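You operate a simulated robot arm through the tools that you are given. There is no shell and no other tool.

Carry out the task below with a simulated robot arm. There is one attempt and no reset: what you move stays moved.

Task
Rough disc 3 on the machine's coarsest paste, then finish it on the finest.
Fine: read the paste cards; one run each; wait till the lamp is out; lay the disc back where it lay.

Only the result counts: the job must be done as asked and must still hold three seconds after the hand-in. Knocking over, shifting, dropping, spilling or breaking anything else fails it.

Robot
A 6-joint arm with a two-finger gripper, fixed in place. Base frame: the origin is on the floor under the middle of its stand, x ahead of it, y to its left, z up. Lengths are in m, angles in degrees, forces in N, time in s.
It reaches about 1.572 m from its shoulder. Its first joint turns from -166.0 to 166.0 degrees. Payload 2.45 kg.
The TCP is the grasp point between the finger pads, 0.02 m short of the fingertips. In the tool frame z runs along the fingers and y along their closing line. The gripper opens to 0.14 m; its body begins 0.168 m behind the TCP.
Orientation is told as [roll, pitch, yaw] about the base's x, y, z axes, in that order, counted from this pose: with the fingers straight down and closing along the base's y, the tool's x points along the base's -x, its y along +y and its z along -z.

Tools
- The arm moves only by the tool apply_moves. Its argument "motion" is a list of rows, each a list of 2 entries, a list of its own where there are three numbers: the shift along the base's x, y, z in m, then the turn, a rotation vector about the base's x, y, z in degrees. In form: [[[dx, dy, dz], [wx, wy, wz]], ...]. A call has 1 to 20 rows; each row shifts and turns the commanded pose from where the row before left it. "claw" is the gripper command, from -1 (fully open) to 1 (shut), values between in proportion, set as the call begins (left out, the last holds). Each row takes 0.2 s and may step no farther than 0.05 m and 8.6 degrees from the row before; otherwise, or with a gripper value out of range, the whole call is refused. Where a pose cannot be reached the arm comes as near as it can. A force on the tool above 40 N (or 10 N above the force at the start of the call, whichever is more), or a blocked arm, ends the call early, and 0.2 s more pass. The fingers move at their own pace (about 0.045 m/s each) and stop on an object; they squeeze with about 31 N. The grip force told is the motor's: it shows also when the fingers shut on nothing. Time passes only in rows, and 0.2 s behind the last, so rows that do not move let the fingers close. It gives the time, the measured TCP pose, the force on the tool (base axes), the opening and the grip force at its end, in the units of the frame above (readings bear some noise), with the torque about the TCP (base axes, N m) and any sound that the robot's microphone picked up.
- Cameras (640 x 400 px; columns grow to the right, rows downward): "scene" is fixed at [0.0498, -0.6513, 1.6181]; the picture's right is [0.81, -0.58, 0.00], its down [-0.22, -0.30, -0.93] and it looks along [0.54, 0.76, -0.37] (base axes); focal length 329 px, centre (320, 200). "wrist" rides on the gripper at [0.078, 0.011, -0.209] in the tool frame; the picture's right is [-0.14, 0.99, 0.00], its down [-0.92, -0.13, -0.37] and it looks along [-0.36, -0.05, 0.93] (tool axes); focal length 280 px, centre (320, 200). There is no depth. A picture from a camera that has moved, and an enlarged one, comes with that camera's place and axes in the base frame and with its lens.
- grab_frame(camera): a new picture of that camera. It takes no simulated time.
- zoom(camera, box): a new picture of the part [left, top, right, bottom] of that camera's present view, enlarged. It takes no simulated time.
- finish_job(): hands the job in; it is judged then, once.

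Places have to be worked out from the pictures, the camera data and where the tool is seen. Open the gripper and draw the arm clear of the work before you hand the job in, unless the task says otherwise.

The tools are called by a JSON object that holds its "method" and its "body". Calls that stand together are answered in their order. apply_moves: Moves the arm, as the interface text tells. Its arguments: {"type":"object","properties":{"motion":{"type":"array","items":{"type":"array"}},"claw":{"type":"number"}},"required":["motion"]} The other tools are called the same way: grab_frame (camera) takes a picture; zoom (camera, box) takes an enlarged picture of a part of a camera's view; finish_job () hands the job in.

At the start:

```text
t: 0.0
eef_pos: [0.5246, 0.4365, 1.1712]
orientation: [0.0, 0.0, 0.1]
wrist_force: [0.6, -0.7, -0.4]
wrist_torque: [-0.01, -0.01, 0.0]
grip_width: 0.1403
gripper_force: 0.0
```

scene: 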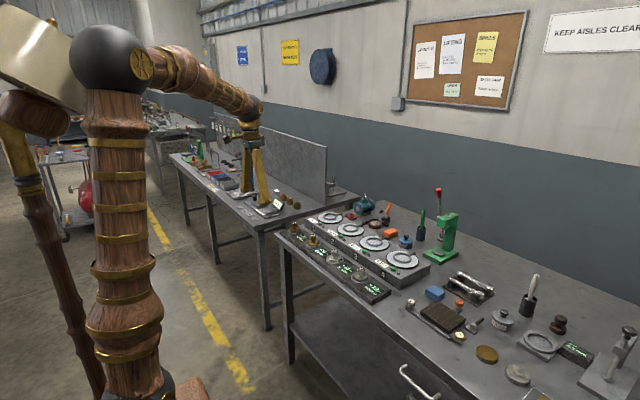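
wrist: 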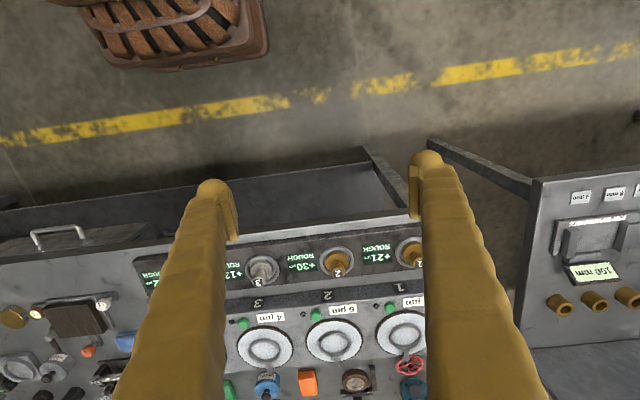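

I'll start by looking at the machine and the cards more closely through both cameras.

{"method": "zoom", "body": {"camera": "scene", "box": [270, 190, 470, 315]}}

{"method": "zoom", "body": {"camera": "wrist", "box": [120, 220, 440, 400]}}

{"method": "zoom", "body": {"camera": "scene", "box": [400, 0, 640, 120]}}

{"method": "zoom", "body": {"camera": "scene", "box": [400, 250, 640, 400]}}

```text
3.20 times, centred on (370, 252) of scene
camera zoom: at [0.0498, -0.6513, 1.6181], right [0.81, -0.58, 0.0], down [-0.22, -0.3, -0.93], along [0.54, 0.76, -0.37], focal length 1054 px, centre (160, 32)
```

zoom: 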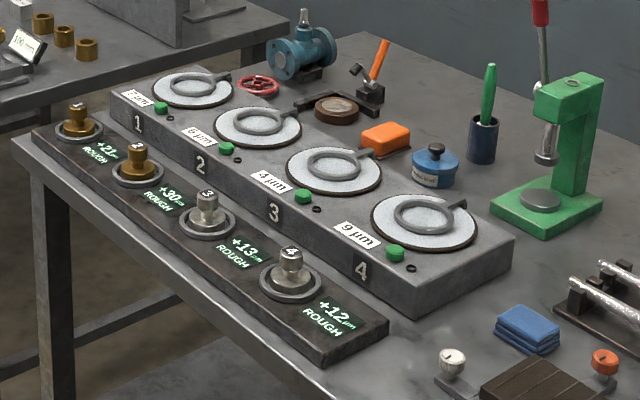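

```text
2.00 times, centred on (280, 310) of wrist
camera zoom: at [0.446, 0.4471, 1.3794], right [0.14, 0.99, 0.0], down [0.92, -0.13, 0.37], along [0.36, -0.05, -0.93], focal length 561 px, centre (400, -20)
```

zoom: 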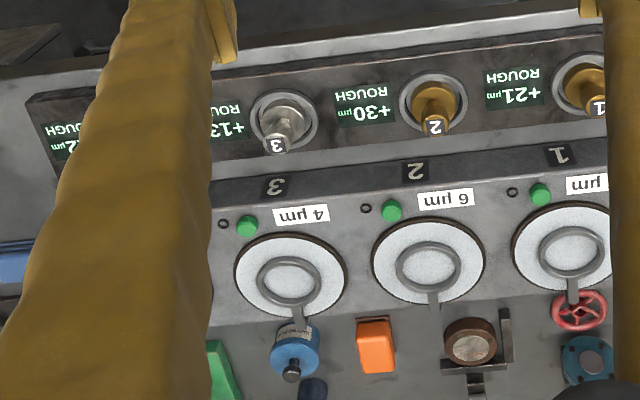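

```text
2.67 times, centred on (520, 60) of scene
camera zoom: at [0.0498, -0.6513, 1.6181], right [0.81, -0.58, 0.0], down [-0.22, -0.3, -0.93], along [0.54, 0.76, -0.37], focal length 878 px, centre (-213, 573)
```

zoom: 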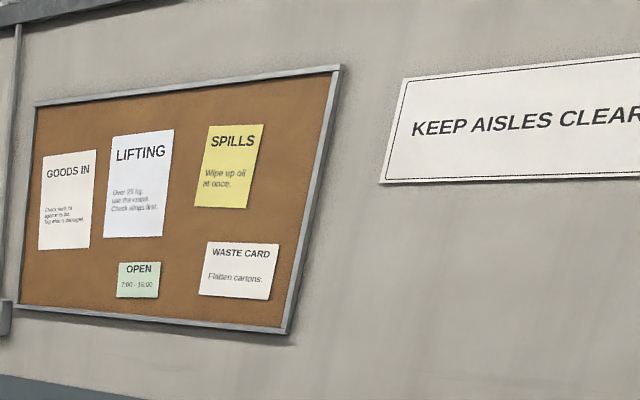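

```text
2.67 times, centred on (520, 325) of scene
camera zoom: at [0.0498, -0.6513, 1.6181], right [0.81, -0.58, 0.0], down [-0.22, -0.3, -0.93], along [0.54, 0.76, -0.37], focal length 878 px, centre (-213, -133)
```

zoom: 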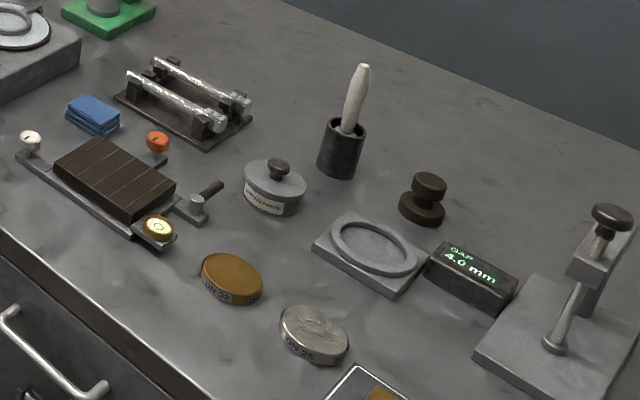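

Four plates with cards: 2 = 6 µm, 3 = 4 µm, 4 = 9 µm; card 1 is not readable yet. I zoom in on each card and on the discs.

{"method": "zoom", "body": {"camera": "scene", "box": [300, 205, 350, 237]}}

{"method": "zoom", "body": {"camera": "scene", "box": [320, 220, 370, 252]}}

{"method": "zoom", "body": {"camera": "scene", "box": [340, 232, 420, 282]}}

{"method": "zoom", "body": {"camera": "scene", "box": [315, 240, 395, 290]}}

{"method": "zoom", "body": {"camera": "wrist", "box": [340, 280, 440, 342]}}

```text
12.50 times, centred on (325, 221) of scene
camera zoom: at [0.0498, -0.6513, 1.6181], right [0.81, -0.58, 0.0], down [-0.22, -0.3, -0.93], along [0.54, 0.76, -0.37], focal length 4117 px, centre (258, -62)
```

zoom: 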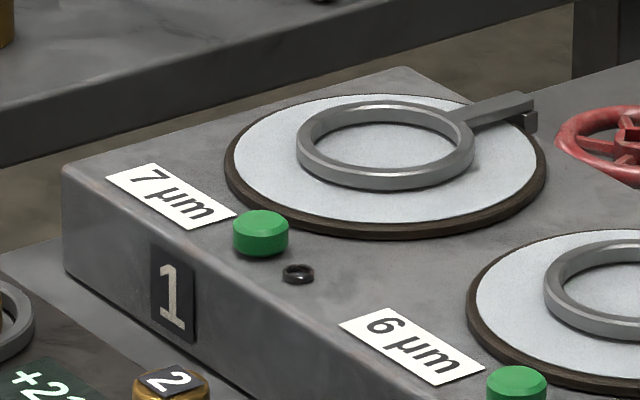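

```text
12.50 times, centred on (345, 236) of scene
camera zoom: at [0.0498, -0.6513, 1.6181], right [0.81, -0.58, 0.0], down [-0.22, -0.3, -0.93], along [0.54, 0.76, -0.37], focal length 4117 px, centre (8, -250)
```

zoom: 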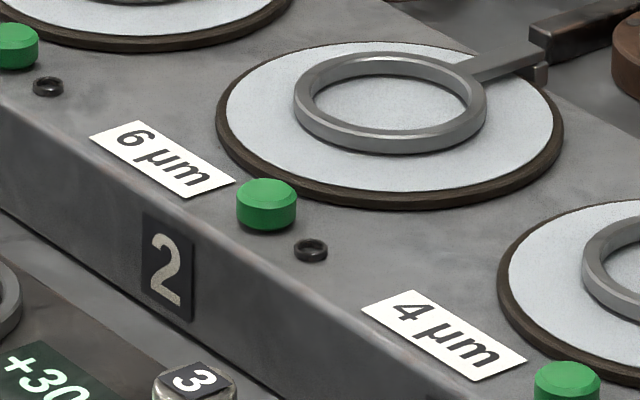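

```text
8.00 times, centred on (380, 257) of scene
camera zoom: at [0.0498, -0.6513, 1.6181], right [0.81, -0.58, 0.0], down [-0.22, -0.3, -0.93], along [0.54, 0.76, -0.37], focal length 2635 px, centre (-160, -256)
```

zoom: 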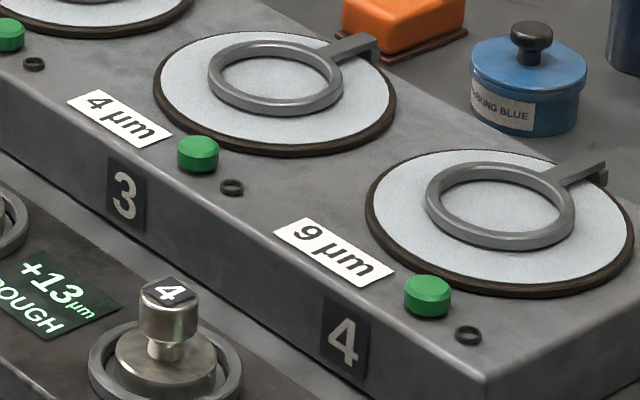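

```text
8.00 times, centred on (355, 265) of scene
camera zoom: at [0.0498, -0.6513, 1.6181], right [0.81, -0.58, 0.0], down [-0.22, -0.3, -0.93], along [0.54, 0.76, -0.37], focal length 2635 px, centre (40, -320)
```

zoom: 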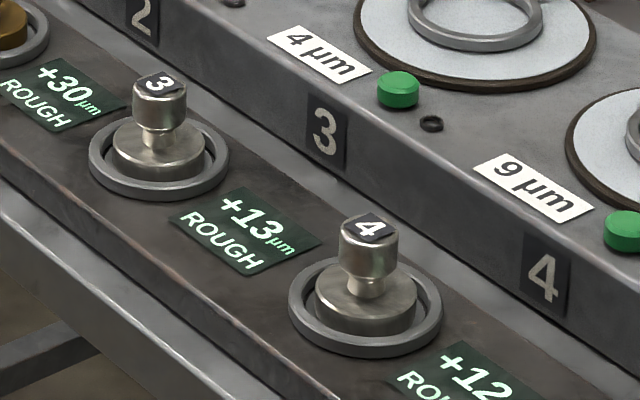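

```text
6.40 times, centred on (390, 311) of wrist
camera zoom: at [0.446, 0.4471, 1.3794], right [0.14, 0.99, 0.0], down [0.92, -0.13, 0.37], along [0.36, -0.05, -0.93], focal length 1794 px, centre (-128, -510)
```

zoom: 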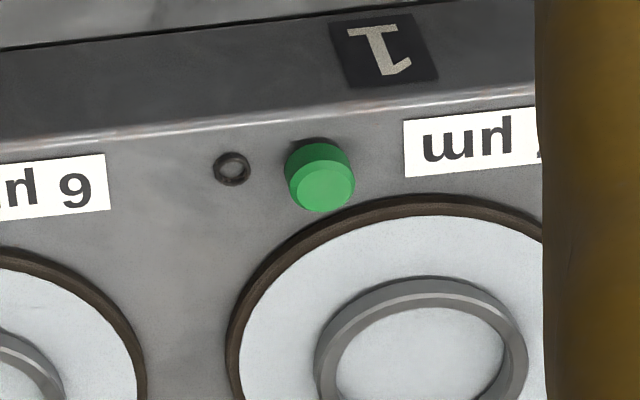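

Cards read: plate 1 = 7 µm, plate 2 = 6 µm, plate 3 = 4 µm (finest), plate 4 = 9 µm (coarsest). By triangulating both cameras I put disc 3's knob top at about [0.783, 0.275, 0.92], ring 3 at [0.975, 0.245, 0.915] and ring 4 at [0.977, 0.089, 0.915]. I move to hover over disc 3 and take another look.

{"method": "apply_moves", "body": {"motion": [[[0.0323, -0.0202, -0.01], [0, 0, 0]], [[0.0323, -0.0202, -0.01], [0, 0, 0]], [[0.0323, -0.0202, -0.01], [0, 0, 0]], [[0.0323, -0.0202, -0.01], [0, 0, 0]], [[0.0323, -0.0202, -0.01], [0, 0, 0]], [[0.0323, -0.0202, -0.01], [0, 0, 0]], [[0.0323, -0.0202, -0.01], [0, 0, 0]], [[0.0323, -0.0202, -0.01], [0, 0, 0]], [[0, 0, 0], [0, 0, 0]], [[0, 0, 0], [0, 0, 0]]], "claw": 0.0}}

{"method": "grab_frame", "body": {"camera": "wrist"}}

{"method": "grab_frame", "body": {"camera": "scene"}}

```text
t: 2.2
eef_pos: [0.7824, 0.2737, 1.0894]
orientation: [0.0, 0.0, 0.0]
wrist_force: [-0.5, 0.0, -0.2]
wrist_torque: [0.0, 0.01, 0.0]
grip_width: 0.0701
gripper_force: 0.1
```

```text
taken
camera wrist: at [0.7045, 0.2858, 1.2983], right [0.14, 0.99, 0.0], down [0.92, -0.13, 0.37], along [0.36, -0.05, -0.93], focal length 280 px, centre (320, 200)
```

wrist: 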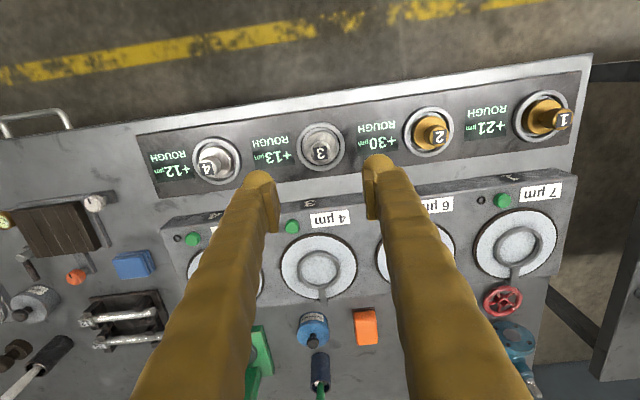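

```text
taken
```

scene: 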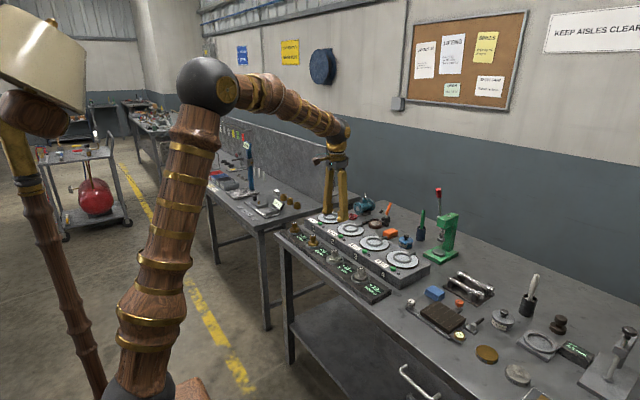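

I zoom in to locate disc 3's knob precisely in the wrist view.

{"method": "zoom", "body": {"camera": "wrist", "box": [270, 110, 370, 172]}}

{"method": "zoom", "body": {"camera": "wrist", "box": [160, 180, 400, 330]}}

{"method": "zoom", "body": {"camera": "scene", "box": [280, 200, 440, 300]}}

```text
6.40 times, centred on (320, 141) of wrist
camera zoom: at [0.7045, 0.2858, 1.2983], right [0.14, 0.99, 0.0], down [0.92, -0.13, 0.37], along [0.36, -0.05, -0.93], focal length 1794 px, centre (320, 578)
```

zoom: 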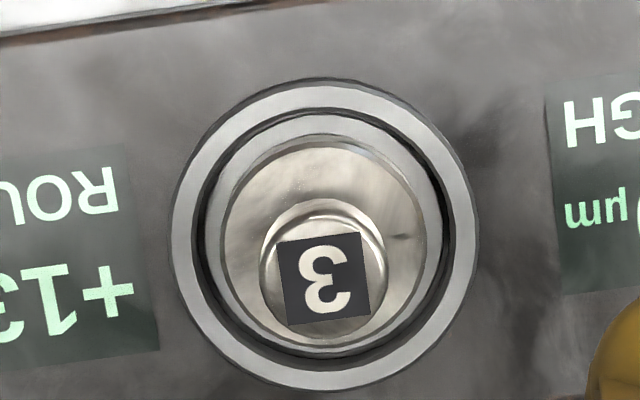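

```text
2.67 times, centred on (280, 255) of wrist
camera zoom: at [0.7045, 0.2858, 1.2983], right [0.14, 0.99, 0.0], down [0.92, -0.13, 0.37], along [0.36, -0.05, -0.93], focal length 748 px, centre (427, 53)
```

zoom: 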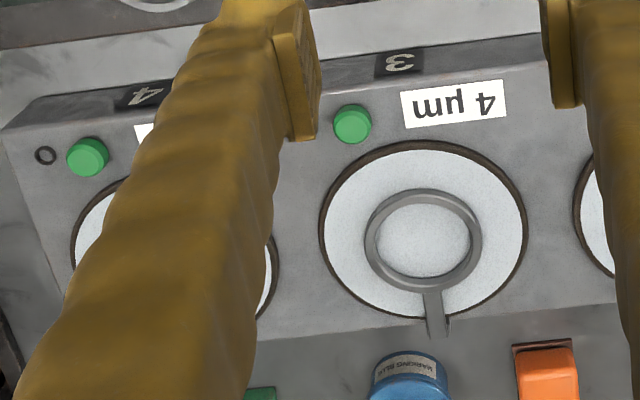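

```text
4.00 times, centred on (360, 250) of scene
camera zoom: at [0.0498, -0.6513, 1.6181], right [0.81, -0.58, 0.0], down [-0.22, -0.3, -0.93], along [0.54, 0.76, -0.37], focal length 1318 px, centre (160, 0)
```

zoom: 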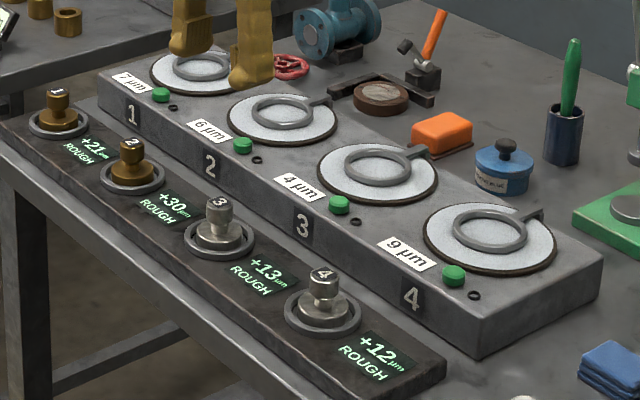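

Re-measured: disc 3's knob is at about [0.783, 0.2753], top at z ≈ 0.918, with the disc flange near 0.882. I descend to just above the knob and check alignment before straddling it.

{"method": "apply_moves", "body": {"motion": [[[0.0003, 0.0008, -0.036], [0, 0, 0]], [[0.0003, 0.0008, -0.036], [0, 0, 0]], [[0, 0, -0.036], [0, 0, 0]], [[0, 0, -0.036], [0, 0, 0]], [[0, 0, 0], [0, 0, 0]], [[0, 0, 0], [0, 0, 0]]], "claw": 0.0}}

{"method": "grab_frame", "body": {"camera": "wrist"}}

{"method": "zoom", "body": {"camera": "scene", "box": [295, 200, 375, 250]}}

{"method": "zoom", "body": {"camera": "scene", "box": [295, 220, 375, 270]}}

```text
t: 3.6
eef_pos: [0.7846, 0.2777, 0.9464]
orientation: [0.0, 0.0, 0.0]
wrist_force: [-0.1, 0.3, -0.7]
wrist_torque: [-0.03, 0.04, -0.01]
grip_width: 0.0701
gripper_force: 0.1
```

```text
taken
camera wrist: at [0.7057, 0.2874, 1.1554], right [0.14, 0.99, 0.0], down [0.92, -0.13, 0.37], along [0.37, -0.05, -0.93], focal length 280 px, centre (320, 200)
```

wrist: 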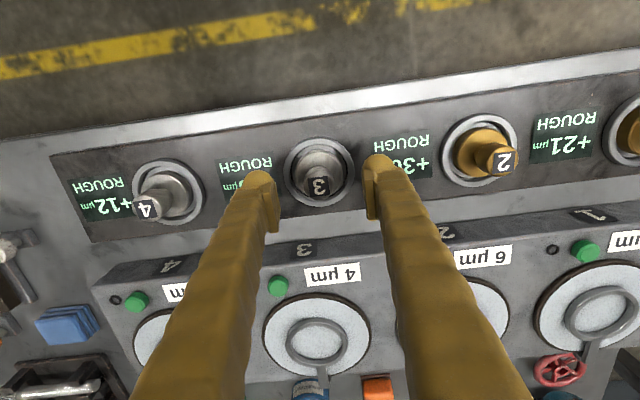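

```text
8.00 times, centred on (335, 225) of scene
camera zoom: at [0.0498, -0.6513, 1.6181], right [0.81, -0.58, 0.0], down [-0.22, -0.3, -0.93], along [0.54, 0.76, -0.37], focal length 2635 px, centre (200, 0)
```

zoom: 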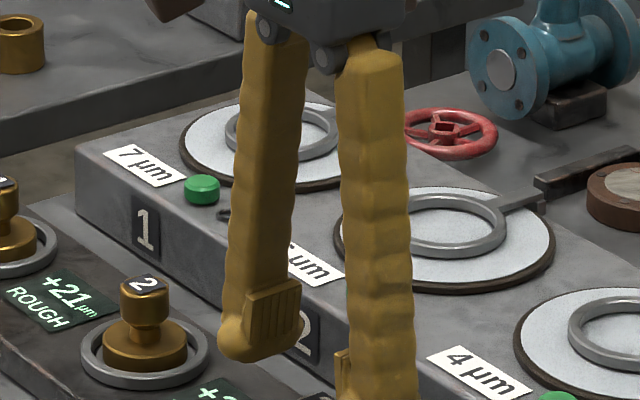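

```text
8.00 times, centred on (335, 245) of scene
camera zoom: at [0.0498, -0.6513, 1.6181], right [0.81, -0.58, 0.0], down [-0.22, -0.3, -0.93], along [0.54, 0.76, -0.37], focal length 2635 px, centre (200, -160)
```

zoom: 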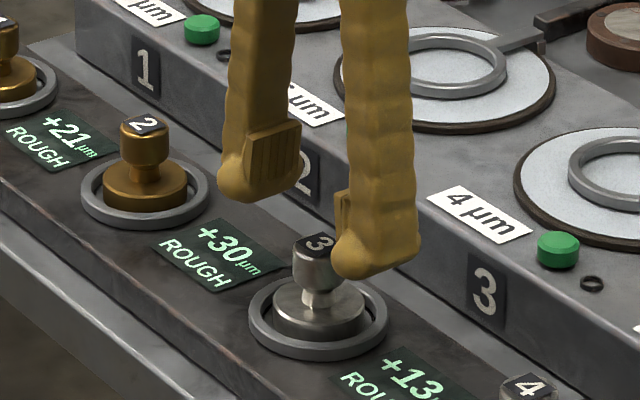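

Alignment agrees within about 1 mm. I lower to z ≈ 0.910, so the fingertips stay above the flange, then close on the knob.

{"method": "apply_moves", "body": {"motion": [[[0, -0.001, -0.018], [0, 0, 0]], [[0, 0, -0.018], [0, 0, 0]], [[0, 0, 0], [0, 0, 0]], [[0, 0, 0], [0, 0, 0]]], "claw": 0.0}}

{"method": "grab_frame", "body": {"camera": "wrist"}}

{"method": "zoom", "body": {"camera": "scene", "box": [295, 220, 375, 270]}}

```text
t: 4.6
eef_pos: [0.7837, 0.2743, 0.9084]
orientation: [0.0, -0.1, -0.1]
wrist_force: [0.6, 0.3, -0.8]
wrist_torque: [0.01, -0.02, -0.06]
grip_width: 0.07
gripper_force: 0.1
```

```text
taken
camera wrist: at [0.7063, 0.2856, 1.1184], right [0.14, 0.99, 0.0], down [0.92, -0.13, 0.37], along [0.36, -0.05, -0.93], focal length 280 px, centre (320, 200)
```

wrist: 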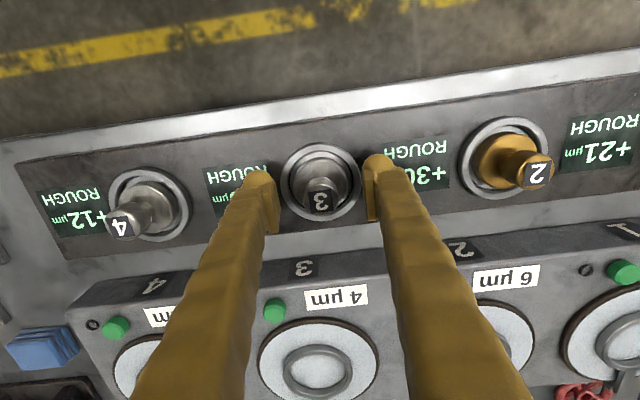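

```text
8.00 times, centred on (335, 245) of scene
camera zoom: at [0.0498, -0.6513, 1.6181], right [0.81, -0.58, 0.0], down [-0.22, -0.3, -0.93], along [0.54, 0.76, -0.37], focal length 2635 px, centre (200, -160)
```

zoom: 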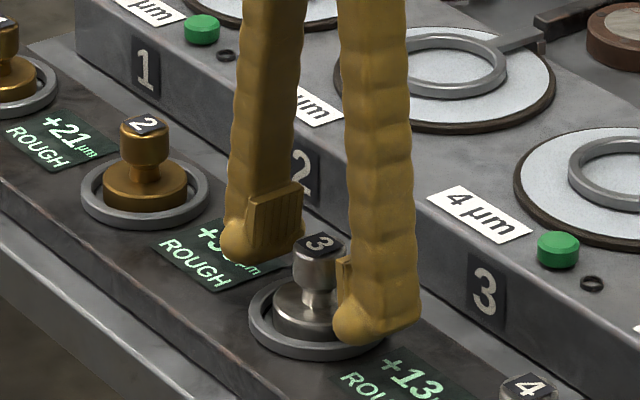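

The fingers straddle the knob with clearance above the flange. I close now.

{"method": "apply_moves", "body": {"motion": [[[0, 0, 0], [0, 0, 0]], [[0, 0, 0], [0, 0, 0]], [[0, 0, 0], [0, 0, 0]], [[0, 0, 0], [0, 0, 0]], [[0, 0, 0], [0, 0, 0]]], "claw": 1.0}}

{"method": "grab_frame", "body": {"camera": "wrist"}}

{"method": "zoom", "body": {"camera": "scene", "box": [295, 220, 375, 270]}}

```text
t: 5.8
eef_pos: [0.7848, 0.2747, 0.9092]
orientation: [0.0, 0.1, 0.0]
wrist_force: [0.4, 0.3, 0.4]
wrist_torque: [-0.01, -0.04, -0.02]
grip_width: 0.0268
gripper_force: 31.0
```

```text
taken
camera wrist: at [0.7063, 0.2856, 1.1184], right [0.14, 0.99, 0.0], down [0.92, -0.13, 0.37], along [0.36, -0.05, -0.93], focal length 280 px, centre (320, 200)
```

wrist: 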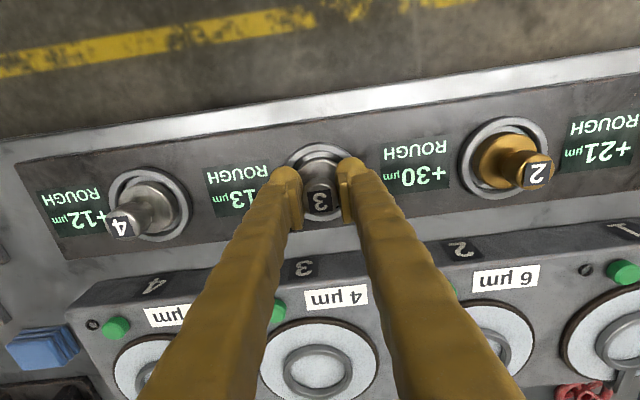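

```text
8.00 times, centred on (335, 245) of scene
camera zoom: at [0.0498, -0.6513, 1.6181], right [0.81, -0.58, 0.0], down [-0.22, -0.3, -0.93], along [0.54, 0.76, -0.37], focal length 2635 px, centre (200, -160)
```

zoom: 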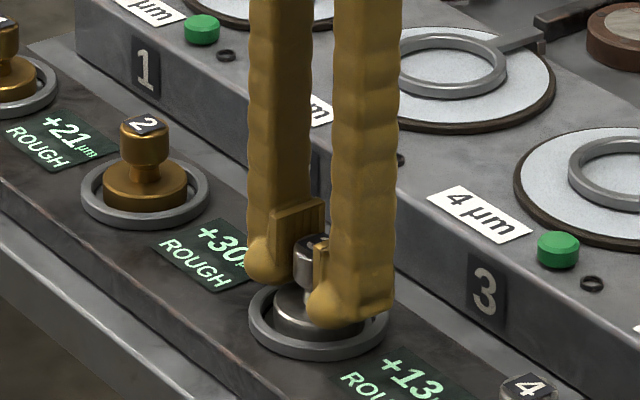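

The knob is held at 26.8 mm. I lift straight up 0.12 m and check the hold.

{"method": "apply_moves", "body": {"motion": [[[0, 0, 0.01], [0, 0, 0]], [[0, 0, 0.02], [0, 0, 0]], [[0, 0, 0.03], [0, 0, 0]], [[0, 0, 0.03], [0, 0, 0]], [[0, 0, 0.03], [0, 0, 0]], [[0, 0, 0], [0, 0, 0]], [[0, 0, 0], [0, 0, 0]]], "claw": 1.0}}

{"method": "grab_frame", "body": {"camera": "wrist"}}

{"method": "zoom", "body": {"camera": "scene", "box": [280, 180, 440, 280]}}

```text
t: 7.4
eef_pos: [0.7827, 0.2765, 1.0287]
orientation: [-0.1, 0.1, 0.0]
wrist_force: [0.8, 0.3, -2.4]
wrist_torque: [0.01, 0.02, 0.0]
grip_width: 0.0265
gripper_force: 31.0
```

```text
taken
camera wrist: at [0.7049, 0.2877, 1.2375], right [0.14, 0.99, 0.0], down [0.92, -0.13, 0.37], along [0.36, -0.05, -0.93], focal length 280 px, centre (320, 200)
```

wrist: 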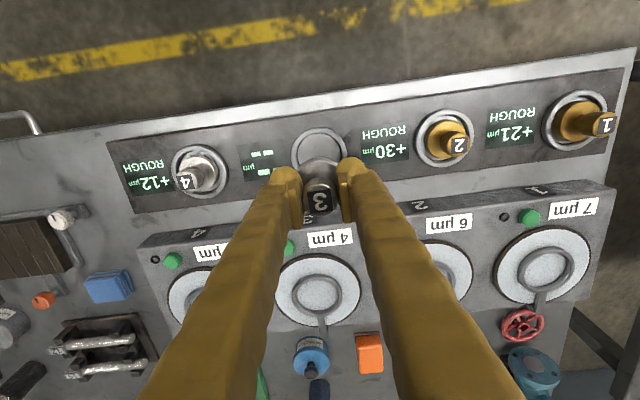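

```text
4.00 times, centred on (360, 230) of scene
camera zoom: at [0.0498, -0.6513, 1.6181], right [0.81, -0.58, 0.0], down [-0.22, -0.3, -0.93], along [0.54, 0.76, -0.37], focal length 1318 px, centre (160, 80)
```

zoom: 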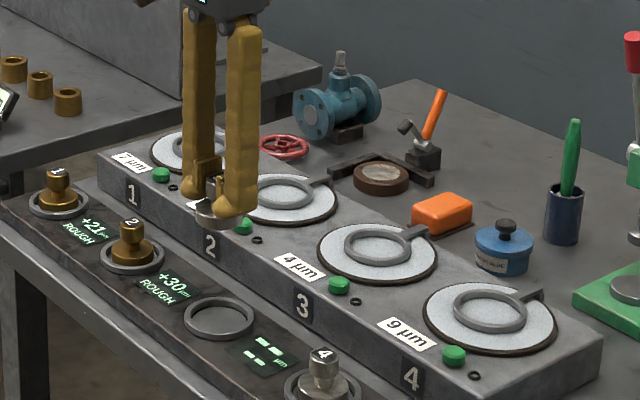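

Disc 3 is held and its rack readout now shows "-- --", so that readout belongs to seat 3. Refined multi-view estimates put ring 3 at [0.976, 0.245] and ring 4 at about [0.976, 0.088]. I carry the disc high to above ring 4 (9 µm).

{"method": "apply_moves", "body": {"motion": [[[0.0275, -0.0268, 0], [0, 0, 0]], [[0.0275, -0.0268, 0], [0, 0, 0]], [[0.0275, -0.0268, 0], [0, 0, 0]], [[0.0275, -0.0268, 0], [0, 0, 0]], [[0.0275, -0.0268, 0], [0, 0, 0]], [[0.0275, -0.0268, 0], [0, 0, 0]], [[0.0274, -0.0267, 0], [0, 0, 0]], [[0, 0, 0], [0, 0, 0]], [[0, 0, 0], [0, 0, 0]]], "claw": 1.0}}

{"method": "grab_frame", "body": {"camera": "wrist"}}

{"method": "zoom", "body": {"camera": "scene", "box": [350, 215, 450, 277]}}

```text
t: 9.4
eef_pos: [0.9756, 0.0885, 1.0327]
orientation: [-0.1, 0.0, -0.1]
wrist_force: [0.8, 0.7, -2.7]
wrist_torque: [0.0, 0.01, 0.0]
grip_width: 0.0267
gripper_force: 31.4
```

```text
taken
camera wrist: at [0.8972, 0.101, 1.2416], right [0.14, 0.99, 0.0], down [0.92, -0.13, 0.37], along [0.36, -0.05, -0.93], focal length 280 px, centre (320, 200)
```

wrist: 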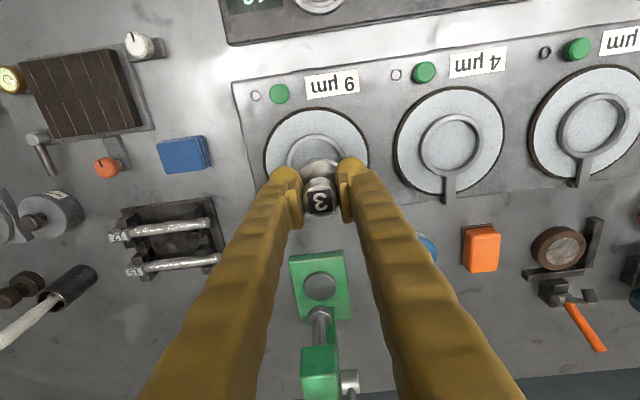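

```text
6.40 times, centred on (400, 246) of scene
camera zoom: at [0.0498, -0.6513, 1.6181], right [0.81, -0.58, 0.0], down [-0.22, -0.3, -0.93], along [0.54, 0.76, -0.37], focal length 2108 px, centre (-192, -94)
```

zoom: 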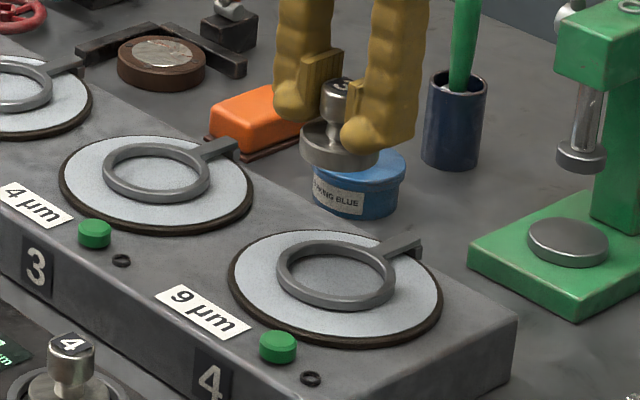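

Now the disc hovers over plate 4. I zoom into the wrist view to get ring 4's centre relative to the tool.

{"method": "zoom", "body": {"camera": "wrist", "box": [240, 80, 400, 180]}}

{"method": "zoom", "body": {"camera": "wrist", "box": [370, 50, 530, 150]}}

{"method": "zoom", "body": {"camera": "wrist", "box": [370, 110, 530, 210]}}

```text
4.00 times, centred on (320, 130) of wrist
camera zoom: at [0.8972, 0.101, 1.2416], right [0.14, 0.99, 0.0], down [0.92, -0.13, 0.37], along [0.36, -0.05, -0.93], focal length 1122 px, centre (320, 480)
```

zoom: 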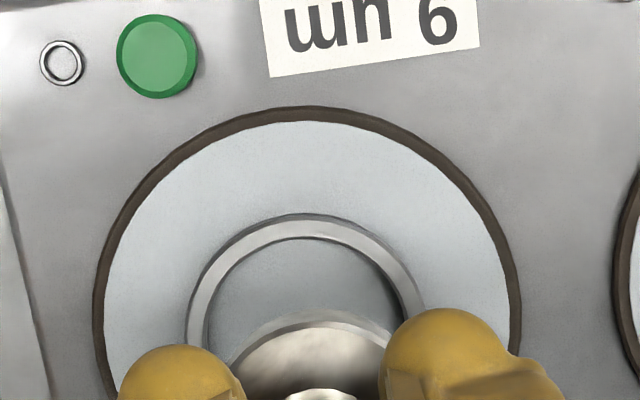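

```text
4.00 times, centred on (450, 100) of wrist
camera zoom: at [0.8972, 0.101, 1.2416], right [0.14, 0.99, 0.0], down [0.92, -0.13, 0.37], along [0.36, -0.05, -0.93], focal length 1122 px, centre (-200, 600)
```

zoom: 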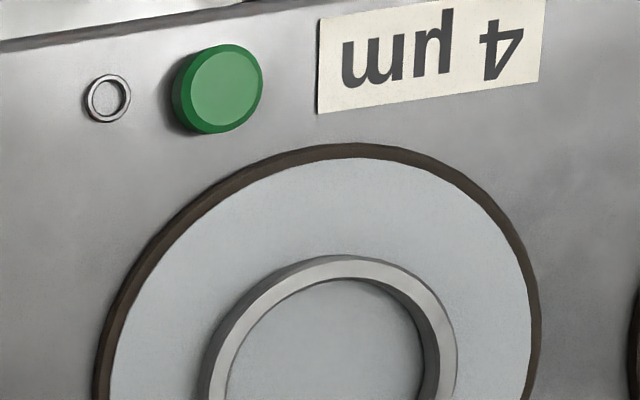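

```text
4.00 times, centred on (450, 160) of wrist
camera zoom: at [0.8972, 0.101, 1.2416], right [0.14, 0.99, 0.0], down [0.92, -0.13, 0.37], along [0.36, -0.05, -0.93], focal length 1122 px, centre (-200, 360)
```

zoom: 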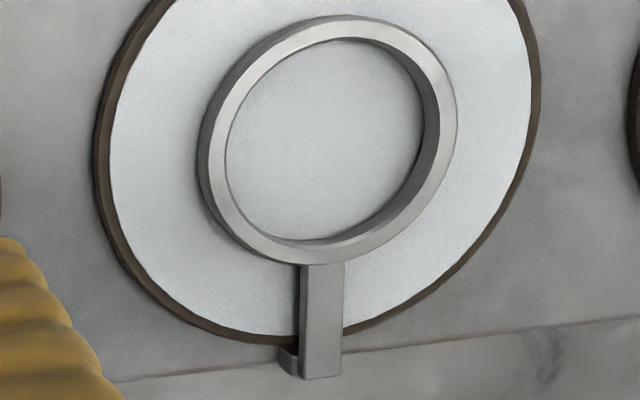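

Ring 4's centre comes out near [0.978, 0.086], and the disc axis near [0.977, 0.089]. I shift 3.5 mm in −y and lower part way to compare at closer range.

{"method": "apply_moves", "body": {"motion": [[[0.001, -0.0035, -0.015], [0, 0, 0]], [[0, 0, -0.02], [0, 0, 0]], [[0, 0, -0.015], [0, 0, 0]], [[0, 0, 0], [0, 0, 0]], [[0, 0, 0], [0, 0, 0]]], "claw": 1.0}}

{"method": "zoom", "body": {"camera": "scene", "box": [375, 230, 431, 265]}}

{"method": "zoom", "body": {"camera": "wrist", "box": [240, 110, 400, 210]}}

```text
t: 10.6
eef_pos: [0.9783, 0.0857, 0.9803]
orientation: [-0.1, -0.1, 0.0]
wrist_force: [0.4, 0.3, -2.9]
wrist_torque: [0.01, 0.0, 0.01]
grip_width: 0.0266
gripper_force: 31.1
```

```text
11.43 times, centred on (403, 248) of scene
camera zoom: at [0.0498, -0.6513, 1.6181], right [0.81, -0.58, 0.0], down [-0.22, -0.3, -0.93], along [0.54, 0.76, -0.37], focal length 3764 px, centre (-629, -343)
```

zoom: 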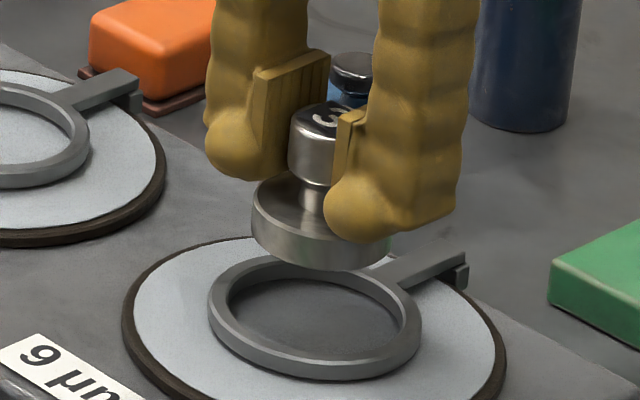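

```text
4.00 times, centred on (320, 160) of wrist
camera zoom: at [0.9003, 0.0964, 1.1892], right [0.14, 0.99, 0.0], down [0.92, -0.13, 0.37], along [0.36, -0.05, -0.93], focal length 1122 px, centre (320, 360)
```

zoom: 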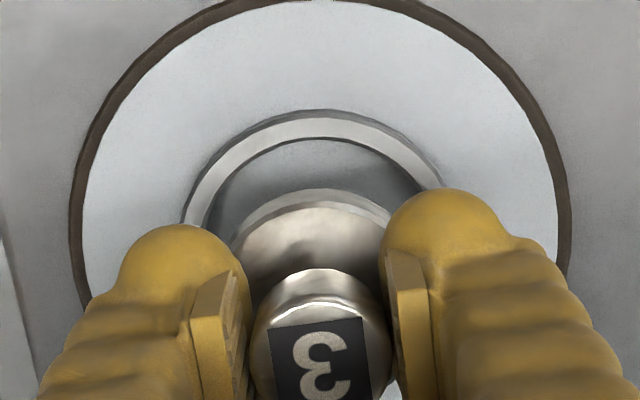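

The disc and ring 4 now line up within about 1 mm in both views, with roughly 5 mm or more of radial clearance. I lower to just above the plate, then feel for contact in small steps.

{"method": "apply_moves", "body": {"motion": [[[0, 0, -0.012], [0, 0, 0]], [[0, 0, -0.01], [0, 0, 0]], [[0, 0, -0.004], [0, 0, 0]], [[0, 0, 0], [0, 0, 0]], [[0, 0, 0], [0, 0, 0]]], "claw": 1.0}}

{"method": "zoom", "body": {"camera": "scene", "box": [375, 230, 431, 265]}}

{"method": "zoom", "body": {"camera": "wrist", "box": [240, 110, 400, 210]}}

```text
t: 11.8
eef_pos: [0.9779, 0.084, 0.9533]
orientation: [0.0, 0.0, 0.0]
wrist_force: [0.4, -0.8, -2.2]
wrist_torque: [0.01, -0.01, -0.01]
grip_width: 0.0266
gripper_force: 31.0
```

```text
11.43 times, centred on (403, 248) of scene
camera zoom: at [0.0498, -0.6513, 1.6181], right [0.81, -0.58, 0.0], down [-0.22, -0.3, -0.93], along [0.54, 0.76, -0.37], focal length 3764 px, centre (-629, -343)
```

zoom: 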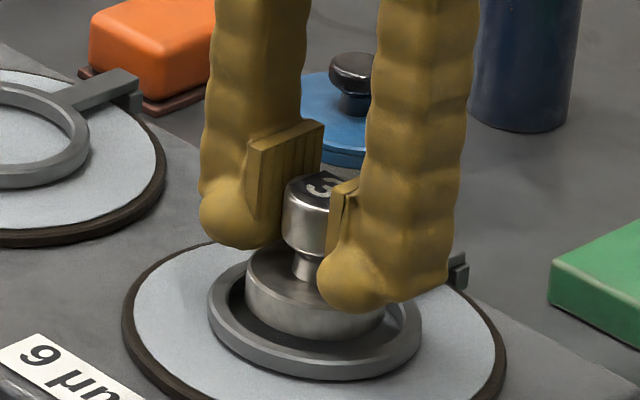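

```text
4.00 times, centred on (320, 160) of wrist
camera zoom: at [0.8994, 0.0953, 1.1626], right [0.14, 0.99, 0.0], down [0.92, -0.13, 0.37], along [0.36, -0.05, -0.93], focal length 1122 px, centre (320, 360)
```

zoom: 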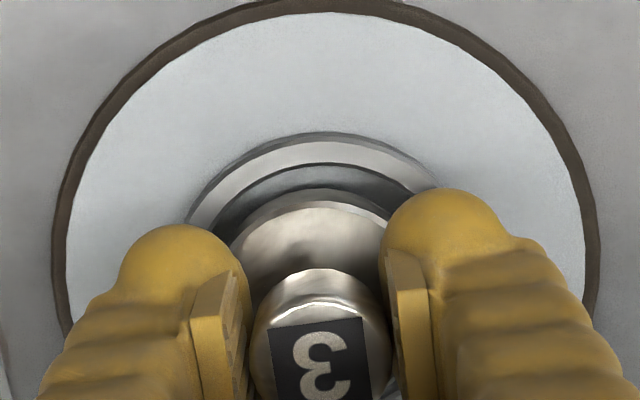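

The disc bottom is level with the ring top and centred. I step down gently while watching the force.

{"method": "apply_moves", "body": {"motion": [[[0, 0, -0.002], [0, 0, 0]], [[0, 0, -0.002], [0, 0, 0]], [[0, 0, -0.001], [0, 0, 0]], [[0, 0, 0], [0, 0, 0]], [[0, 0, 0], [0, 0, 0]]], "claw": 1.0}}

{"method": "zoom", "body": {"camera": "scene", "box": [375, 230, 431, 265]}}

```text
t: 13.0
eef_pos: [0.9759, 0.0837, 0.9488]
orientation: [0.0, 0.0, -0.1]
wrist_force: [0.1, 0.8, -3.4]
wrist_torque: [0.01, -0.01, 0.01]
grip_width: 0.0269
gripper_force: 30.5
```

```text
11.43 times, centred on (403, 248) of scene
camera zoom: at [0.0498, -0.6513, 1.6181], right [0.81, -0.58, 0.0], down [-0.22, -0.3, -0.93], along [0.54, 0.76, -0.37], focal length 3764 px, centre (-629, -343)
```

zoom: 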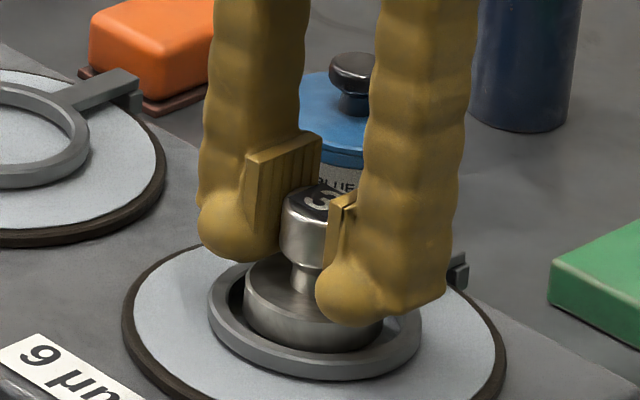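

No contact yet. I continue down in 1 mm steps.

{"method": "apply_moves", "body": {"motion": [[[0, 0, -0.001], [0, 0, 0]], [[0, 0, -0.001], [0, 0, 0]], [[0, 0, 0], [0, 0, 0]], [[0, 0, 0], [0, 0, 0]]], "claw": 1.0}}

{"method": "zoom", "body": {"camera": "scene", "box": [375, 230, 431, 265]}}

```text
t: 14.0
eef_pos: [0.9748, 0.0843, 0.9473]
orientation: [0.0, 0.0, 0.0]
wrist_force: [0.2, 0.5, -2.0]
wrist_torque: [0.0, 0.01, 0.01]
grip_width: 0.0262
gripper_force: 30.7
```

```text
11.43 times, centred on (403, 248) of scene
camera zoom: at [0.0498, -0.6513, 1.6181], right [0.81, -0.58, 0.0], down [-0.22, -0.3, -0.93], along [0.54, 0.76, -0.37], focal length 3764 px, centre (-629, -343)
```

zoom: 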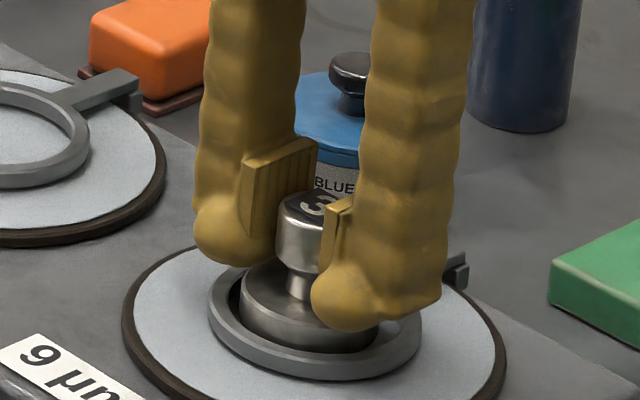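

The measured x has drifted about 3 mm lower, so I correct +2.5 mm in x, +0.5 mm in y, and keep lowering.

{"method": "apply_moves", "body": {"motion": [[[0.0025, 0.0005, 0], [0, 0, 0]], [[0, 0, -0.001], [0, 0, 0]], [[0, 0, 0], [0, 0, 0]], [[0, 0, 0], [0, 0, 0]]], "claw": 1.0}}

{"method": "zoom", "body": {"camera": "scene", "box": [375, 230, 431, 265]}}

{"method": "zoom", "body": {"camera": "wrist", "box": [240, 110, 400, 210]}}

```text
t: 15.0
eef_pos: [0.9783, 0.0856, 0.9476]
orientation: [-0.1, 0.0, 0.1]
wrist_force: [-0.4, 0.3, -3.1]
wrist_torque: [0.01, -0.02, 0.03]
grip_width: 0.0268
gripper_force: 30.8
```

```text
11.43 times, centred on (403, 248) of scene
camera zoom: at [0.0498, -0.6513, 1.6181], right [0.81, -0.58, 0.0], down [-0.22, -0.3, -0.93], along [0.54, 0.76, -0.37], focal length 3764 px, centre (-629, -343)
```

zoom: 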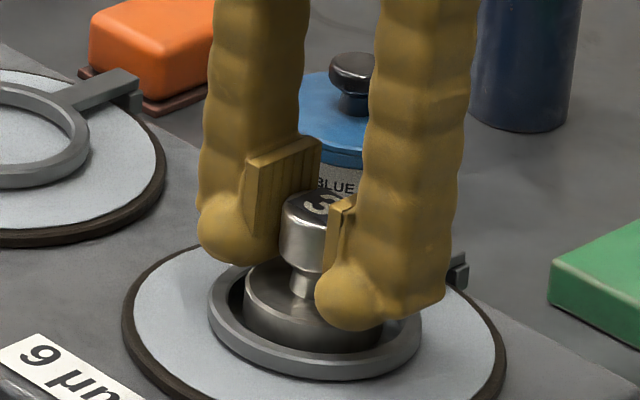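

```text
4.00 times, centred on (320, 160) of wrist
camera zoom: at [0.8999, 0.0959, 1.1554], right [0.14, 0.99, 0.0], down [0.92, -0.13, 0.37], along [0.36, -0.05, -0.93], focal length 1122 px, centre (320, 360)
```

zoom: 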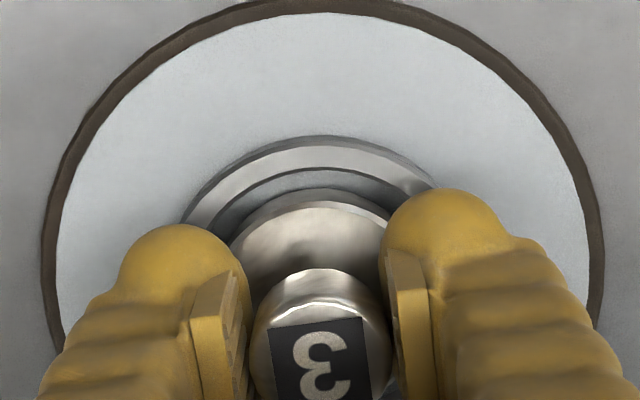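

Centred again. I continue down in 1 mm steps.

{"method": "apply_moves", "body": {"motion": [[[0, 0, -0.001], [0, 0, 0]], [[0, 0, -0.001], [0, 0, 0]], [[0, 0, 0], [0, 0, 0]], [[0, 0, 0], [0, 0, 0]]], "claw": 1.0}}

{"method": "zoom", "body": {"camera": "scene", "box": [375, 230, 431, 265]}}

{"method": "zoom", "body": {"camera": "wrist", "box": [240, 110, 400, 210]}}

```text
t: 16.0
eef_pos: [0.9791, 0.0852, 0.9445]
orientation: [0.0, 0.0, -0.1]
wrist_force: [0.1, -0.3, -2.6]
wrist_torque: [0.02, 0.03, -0.01]
grip_width: 0.0265
gripper_force: 31.0
```

```text
11.43 times, centred on (403, 248) of scene
camera zoom: at [0.0498, -0.6513, 1.6181], right [0.81, -0.58, 0.0], down [-0.22, -0.3, -0.93], along [0.54, 0.76, -0.37], focal length 3764 px, centre (-629, -343)
```

zoom: 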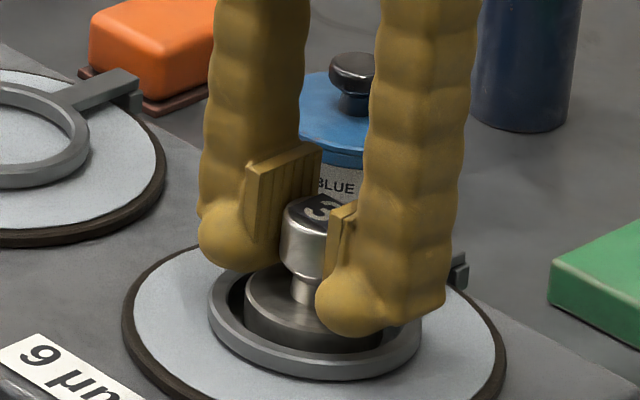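

```text
4.00 times, centred on (320, 160) of wrist
camera zoom: at [0.9006, 0.096, 1.1527], right [0.14, 0.99, 0.0], down [0.92, -0.13, 0.37], along [0.36, -0.05, -0.93], focal length 1122 px, centre (320, 360)
```

zoom: 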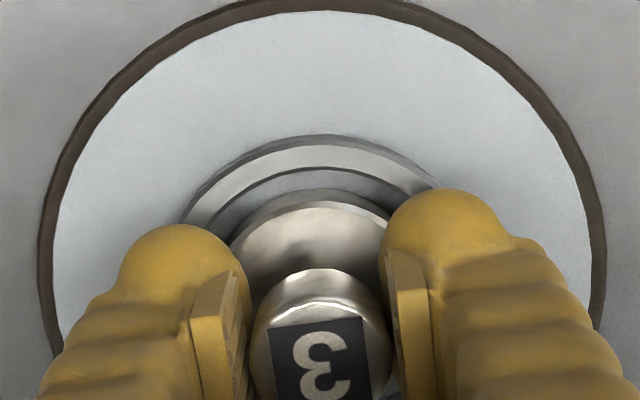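

Still only the disc's weight on the tool; I go down further.

{"method": "apply_moves", "body": {"motion": [[[0, 0, -0.001], [0, 0, 0]], [[0, 0, -0.001], [0, 0, 0]], [[0, 0, 0], [0, 0, 0]], [[0, 0, 0], [0, 0, 0]]], "claw": 1.0}}

{"method": "zoom", "body": {"camera": "scene", "box": [375, 230, 431, 265]}}

{"method": "zoom", "body": {"camera": "wrist", "box": [240, 110, 400, 210]}}

```text
t: 17.0
eef_pos: [0.9791, 0.0855, 0.9431]
orientation: [0.1, -0.1, 0.0]
wrist_force: [-8.1, -3.2, 24.7]
wrist_torque: [-0.06, 0.25, -0.03]
grip_width: 0.0266
gripper_force: 31.0
```

```text
11.43 times, centred on (403, 248) of scene
camera zoom: at [0.0498, -0.6513, 1.6181], right [0.81, -0.58, 0.0], down [-0.22, -0.3, -0.93], along [0.54, 0.76, -0.37], focal length 3764 px, centre (-629, -343)
```

zoom: 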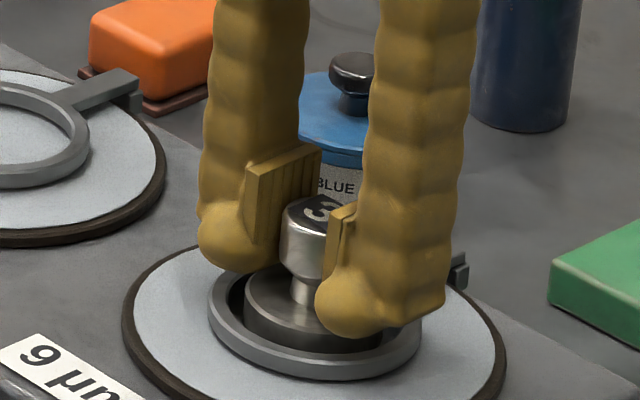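

```text
4.00 times, centred on (320, 160) of wrist
camera zoom: at [0.9003, 0.096, 1.1522], right [0.14, 0.99, 0.0], down [0.92, -0.13, 0.37], along [0.37, -0.05, -0.93], focal length 1122 px, centre (320, 360)
```

zoom: 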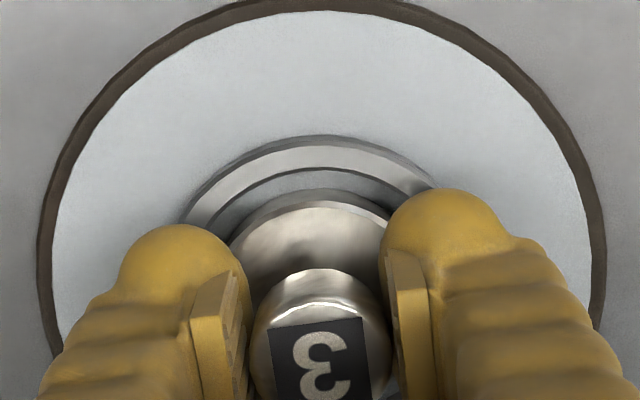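

Contact: the force rose to +24.7 N, so the disc is resting on plate 4. I ease off 1 mm to relieve the preload and then release.

{"method": "apply_moves", "body": {"motion": [[[0, 0, 0.0012], [0, 0, 0]], [[0, 0, 0], [0, 0, 0]]], "claw": 1.0}}

```text
t: 17.6
eef_pos: [0.9789, 0.0847, 0.9433]
orientation: [-0.1, 0.0, 0.1]
wrist_force: [-1.5, -0.8, 5.1]
wrist_torque: [0.03, -0.08, 0.03]
grip_width: 0.0264
gripper_force: 30.8
```

The preload is down to about 5 N. Now I open the gripper to 0.07 m.

{"method": "apply_moves", "body": {"motion": [[[0, 0, 0], [0, 0, 0]], [[0, 0, 0], [0, 0, 0]], [[0, 0, 0], [0, 0, 0]], [[0, 0, 0], [0, 0, 0]]], "claw": 0.0}}

{"method": "zoom", "body": {"camera": "scene", "box": [375, 230, 431, 265]}}

```text
t: 18.6
eef_pos: [0.9795, 0.0844, 0.9441]
orientation: [0.1, 0.1, 0.0]
wrist_force: [0.4, 0.8, 0.1]
wrist_torque: [0.01, -0.02, -0.01]
grip_width: 0.0702
gripper_force: 0.1
```

```text
11.43 times, centred on (403, 248) of scene
camera zoom: at [0.0498, -0.6513, 1.6181], right [0.81, -0.58, 0.0], down [-0.22, -0.3, -0.93], along [0.54, 0.76, -0.37], focal length 3764 px, centre (-629, -343)
```

zoom: 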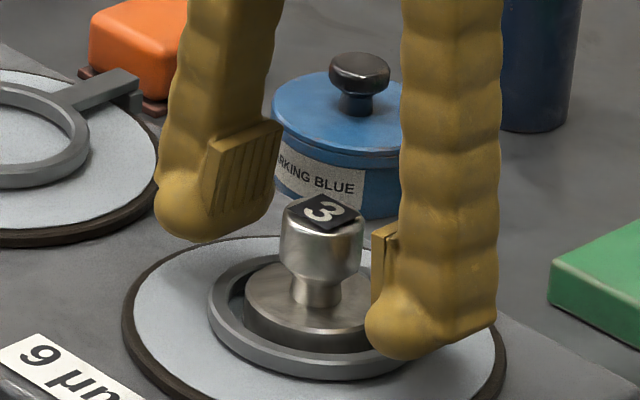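

The disc stands free and centred in ring 4. I raise clear of the knob, then move above button 4, which I estimate at [0.8965, 0.056, ~0.905], with the fingers shut.

{"method": "apply_moves", "body": {"motion": [[[0, 0, 0.02], [0, 0, 0]], [[0, 0, 0.03], [0, 0, 0]], [[0, 0, 0.04], [0, 0, 0]], [[0, 0, 0], [0, 0, 0]]], "claw": 0.0}}

{"method": "apply_moves", "body": {"motion": [[[-0.0277, -0.0097, 0], [0, 0, 0]], [[-0.0277, -0.0097, 0], [0, 0, 0]], [[-0.0276, -0.0096, 0], [0, 0, 0]], [[0, 0, 0], [0, 0, 0]], [[0, 0, 0], [0, 0, 0]]], "claw": 1.0}}

{"method": "grab_frame", "body": {"camera": "wrist"}}

{"method": "zoom", "body": {"camera": "scene", "box": [350, 225, 446, 285]}}

```text
t: 19.6
eef_pos: [0.9785, 0.0863, 1.0345]
orientation: [0.0, 0.0, 0.0]
wrist_force: [0.4, 0.2, -0.3]
wrist_torque: [-0.02, -0.02, -0.01]
grip_width: 0.0702
gripper_force: 0.2
```

```text
t: 20.8
eef_pos: [0.8951, 0.0543, 1.0356]
orientation: [0.0, 0.0, 0.0]
wrist_force: [0.3, 0.5, 0.5]
wrist_torque: [0.02, 0.0, 0.01]
grip_width: 0.0003
gripper_force: 28.2
```

```text
taken
camera wrist: at [0.8166, 0.066, 1.2441], right [0.14, 0.99, 0.0], down [0.92, -0.13, 0.37], along [0.36, -0.05, -0.93], focal length 280 px, centre (320, 200)
```

wrist: 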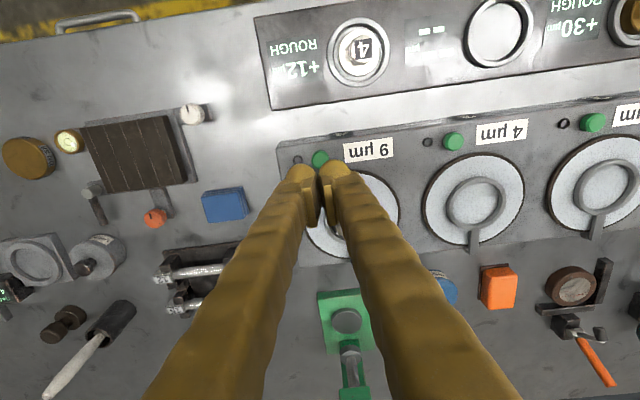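

```text
6.67 times, centred on (398, 255) of scene
camera zoom: at [0.0498, -0.6513, 1.6181], right [0.81, -0.58, 0.0], down [-0.22, -0.3, -0.93], along [0.54, 0.76, -0.37], focal length 2196 px, centre (-200, -167)
```

zoom: 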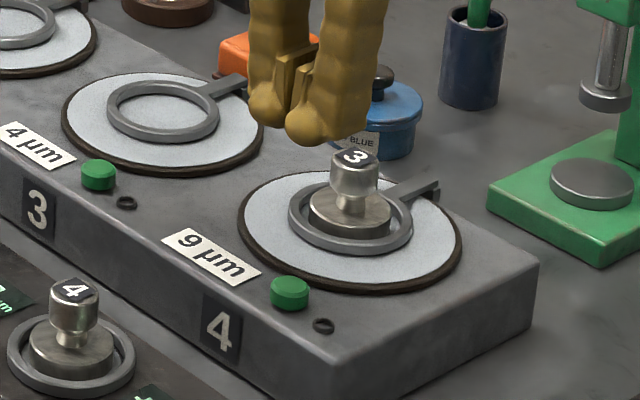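

I check the shape of the shut fingertips and the button position close up.

{"method": "zoom", "body": {"camera": "scene", "box": [378, 222, 418, 247]}}

{"method": "zoom", "body": {"camera": "wrist", "box": [260, 130, 380, 205]}}

```text
16.00 times, centred on (398, 234) of scene
camera zoom: at [0.0498, -0.6513, 1.6181], right [0.81, -0.58, 0.0], down [-0.22, -0.3, -0.93], along [0.54, 0.76, -0.37], focal length 5270 px, centre (-928, -352)
```

zoom: 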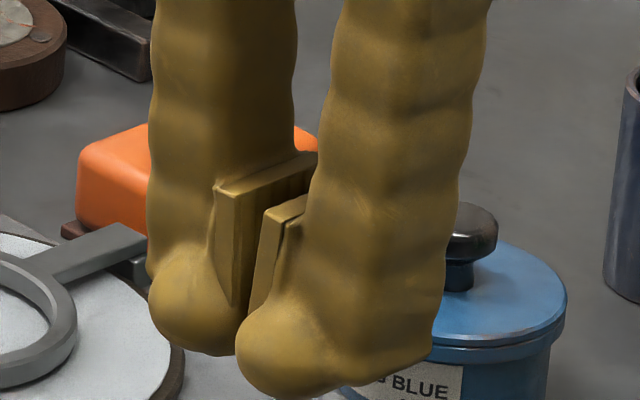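

```text
5.33 times, centred on (320, 168) of wrist
camera zoom: at [0.8166, 0.066, 1.2441], right [0.14, 0.99, 0.0], down [0.92, -0.13, 0.37], along [0.36, -0.05, -0.93], focal length 1495 px, centre (320, 373)
```

zoom: 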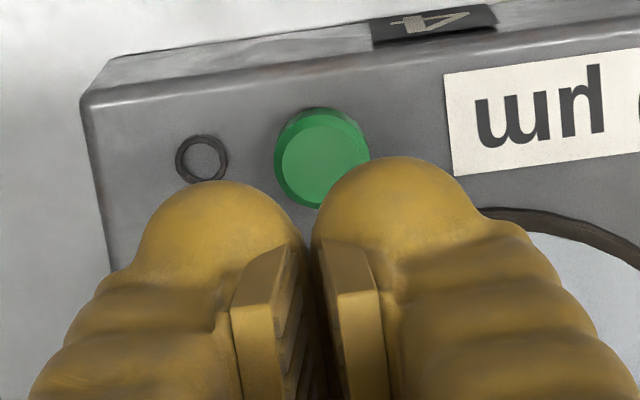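

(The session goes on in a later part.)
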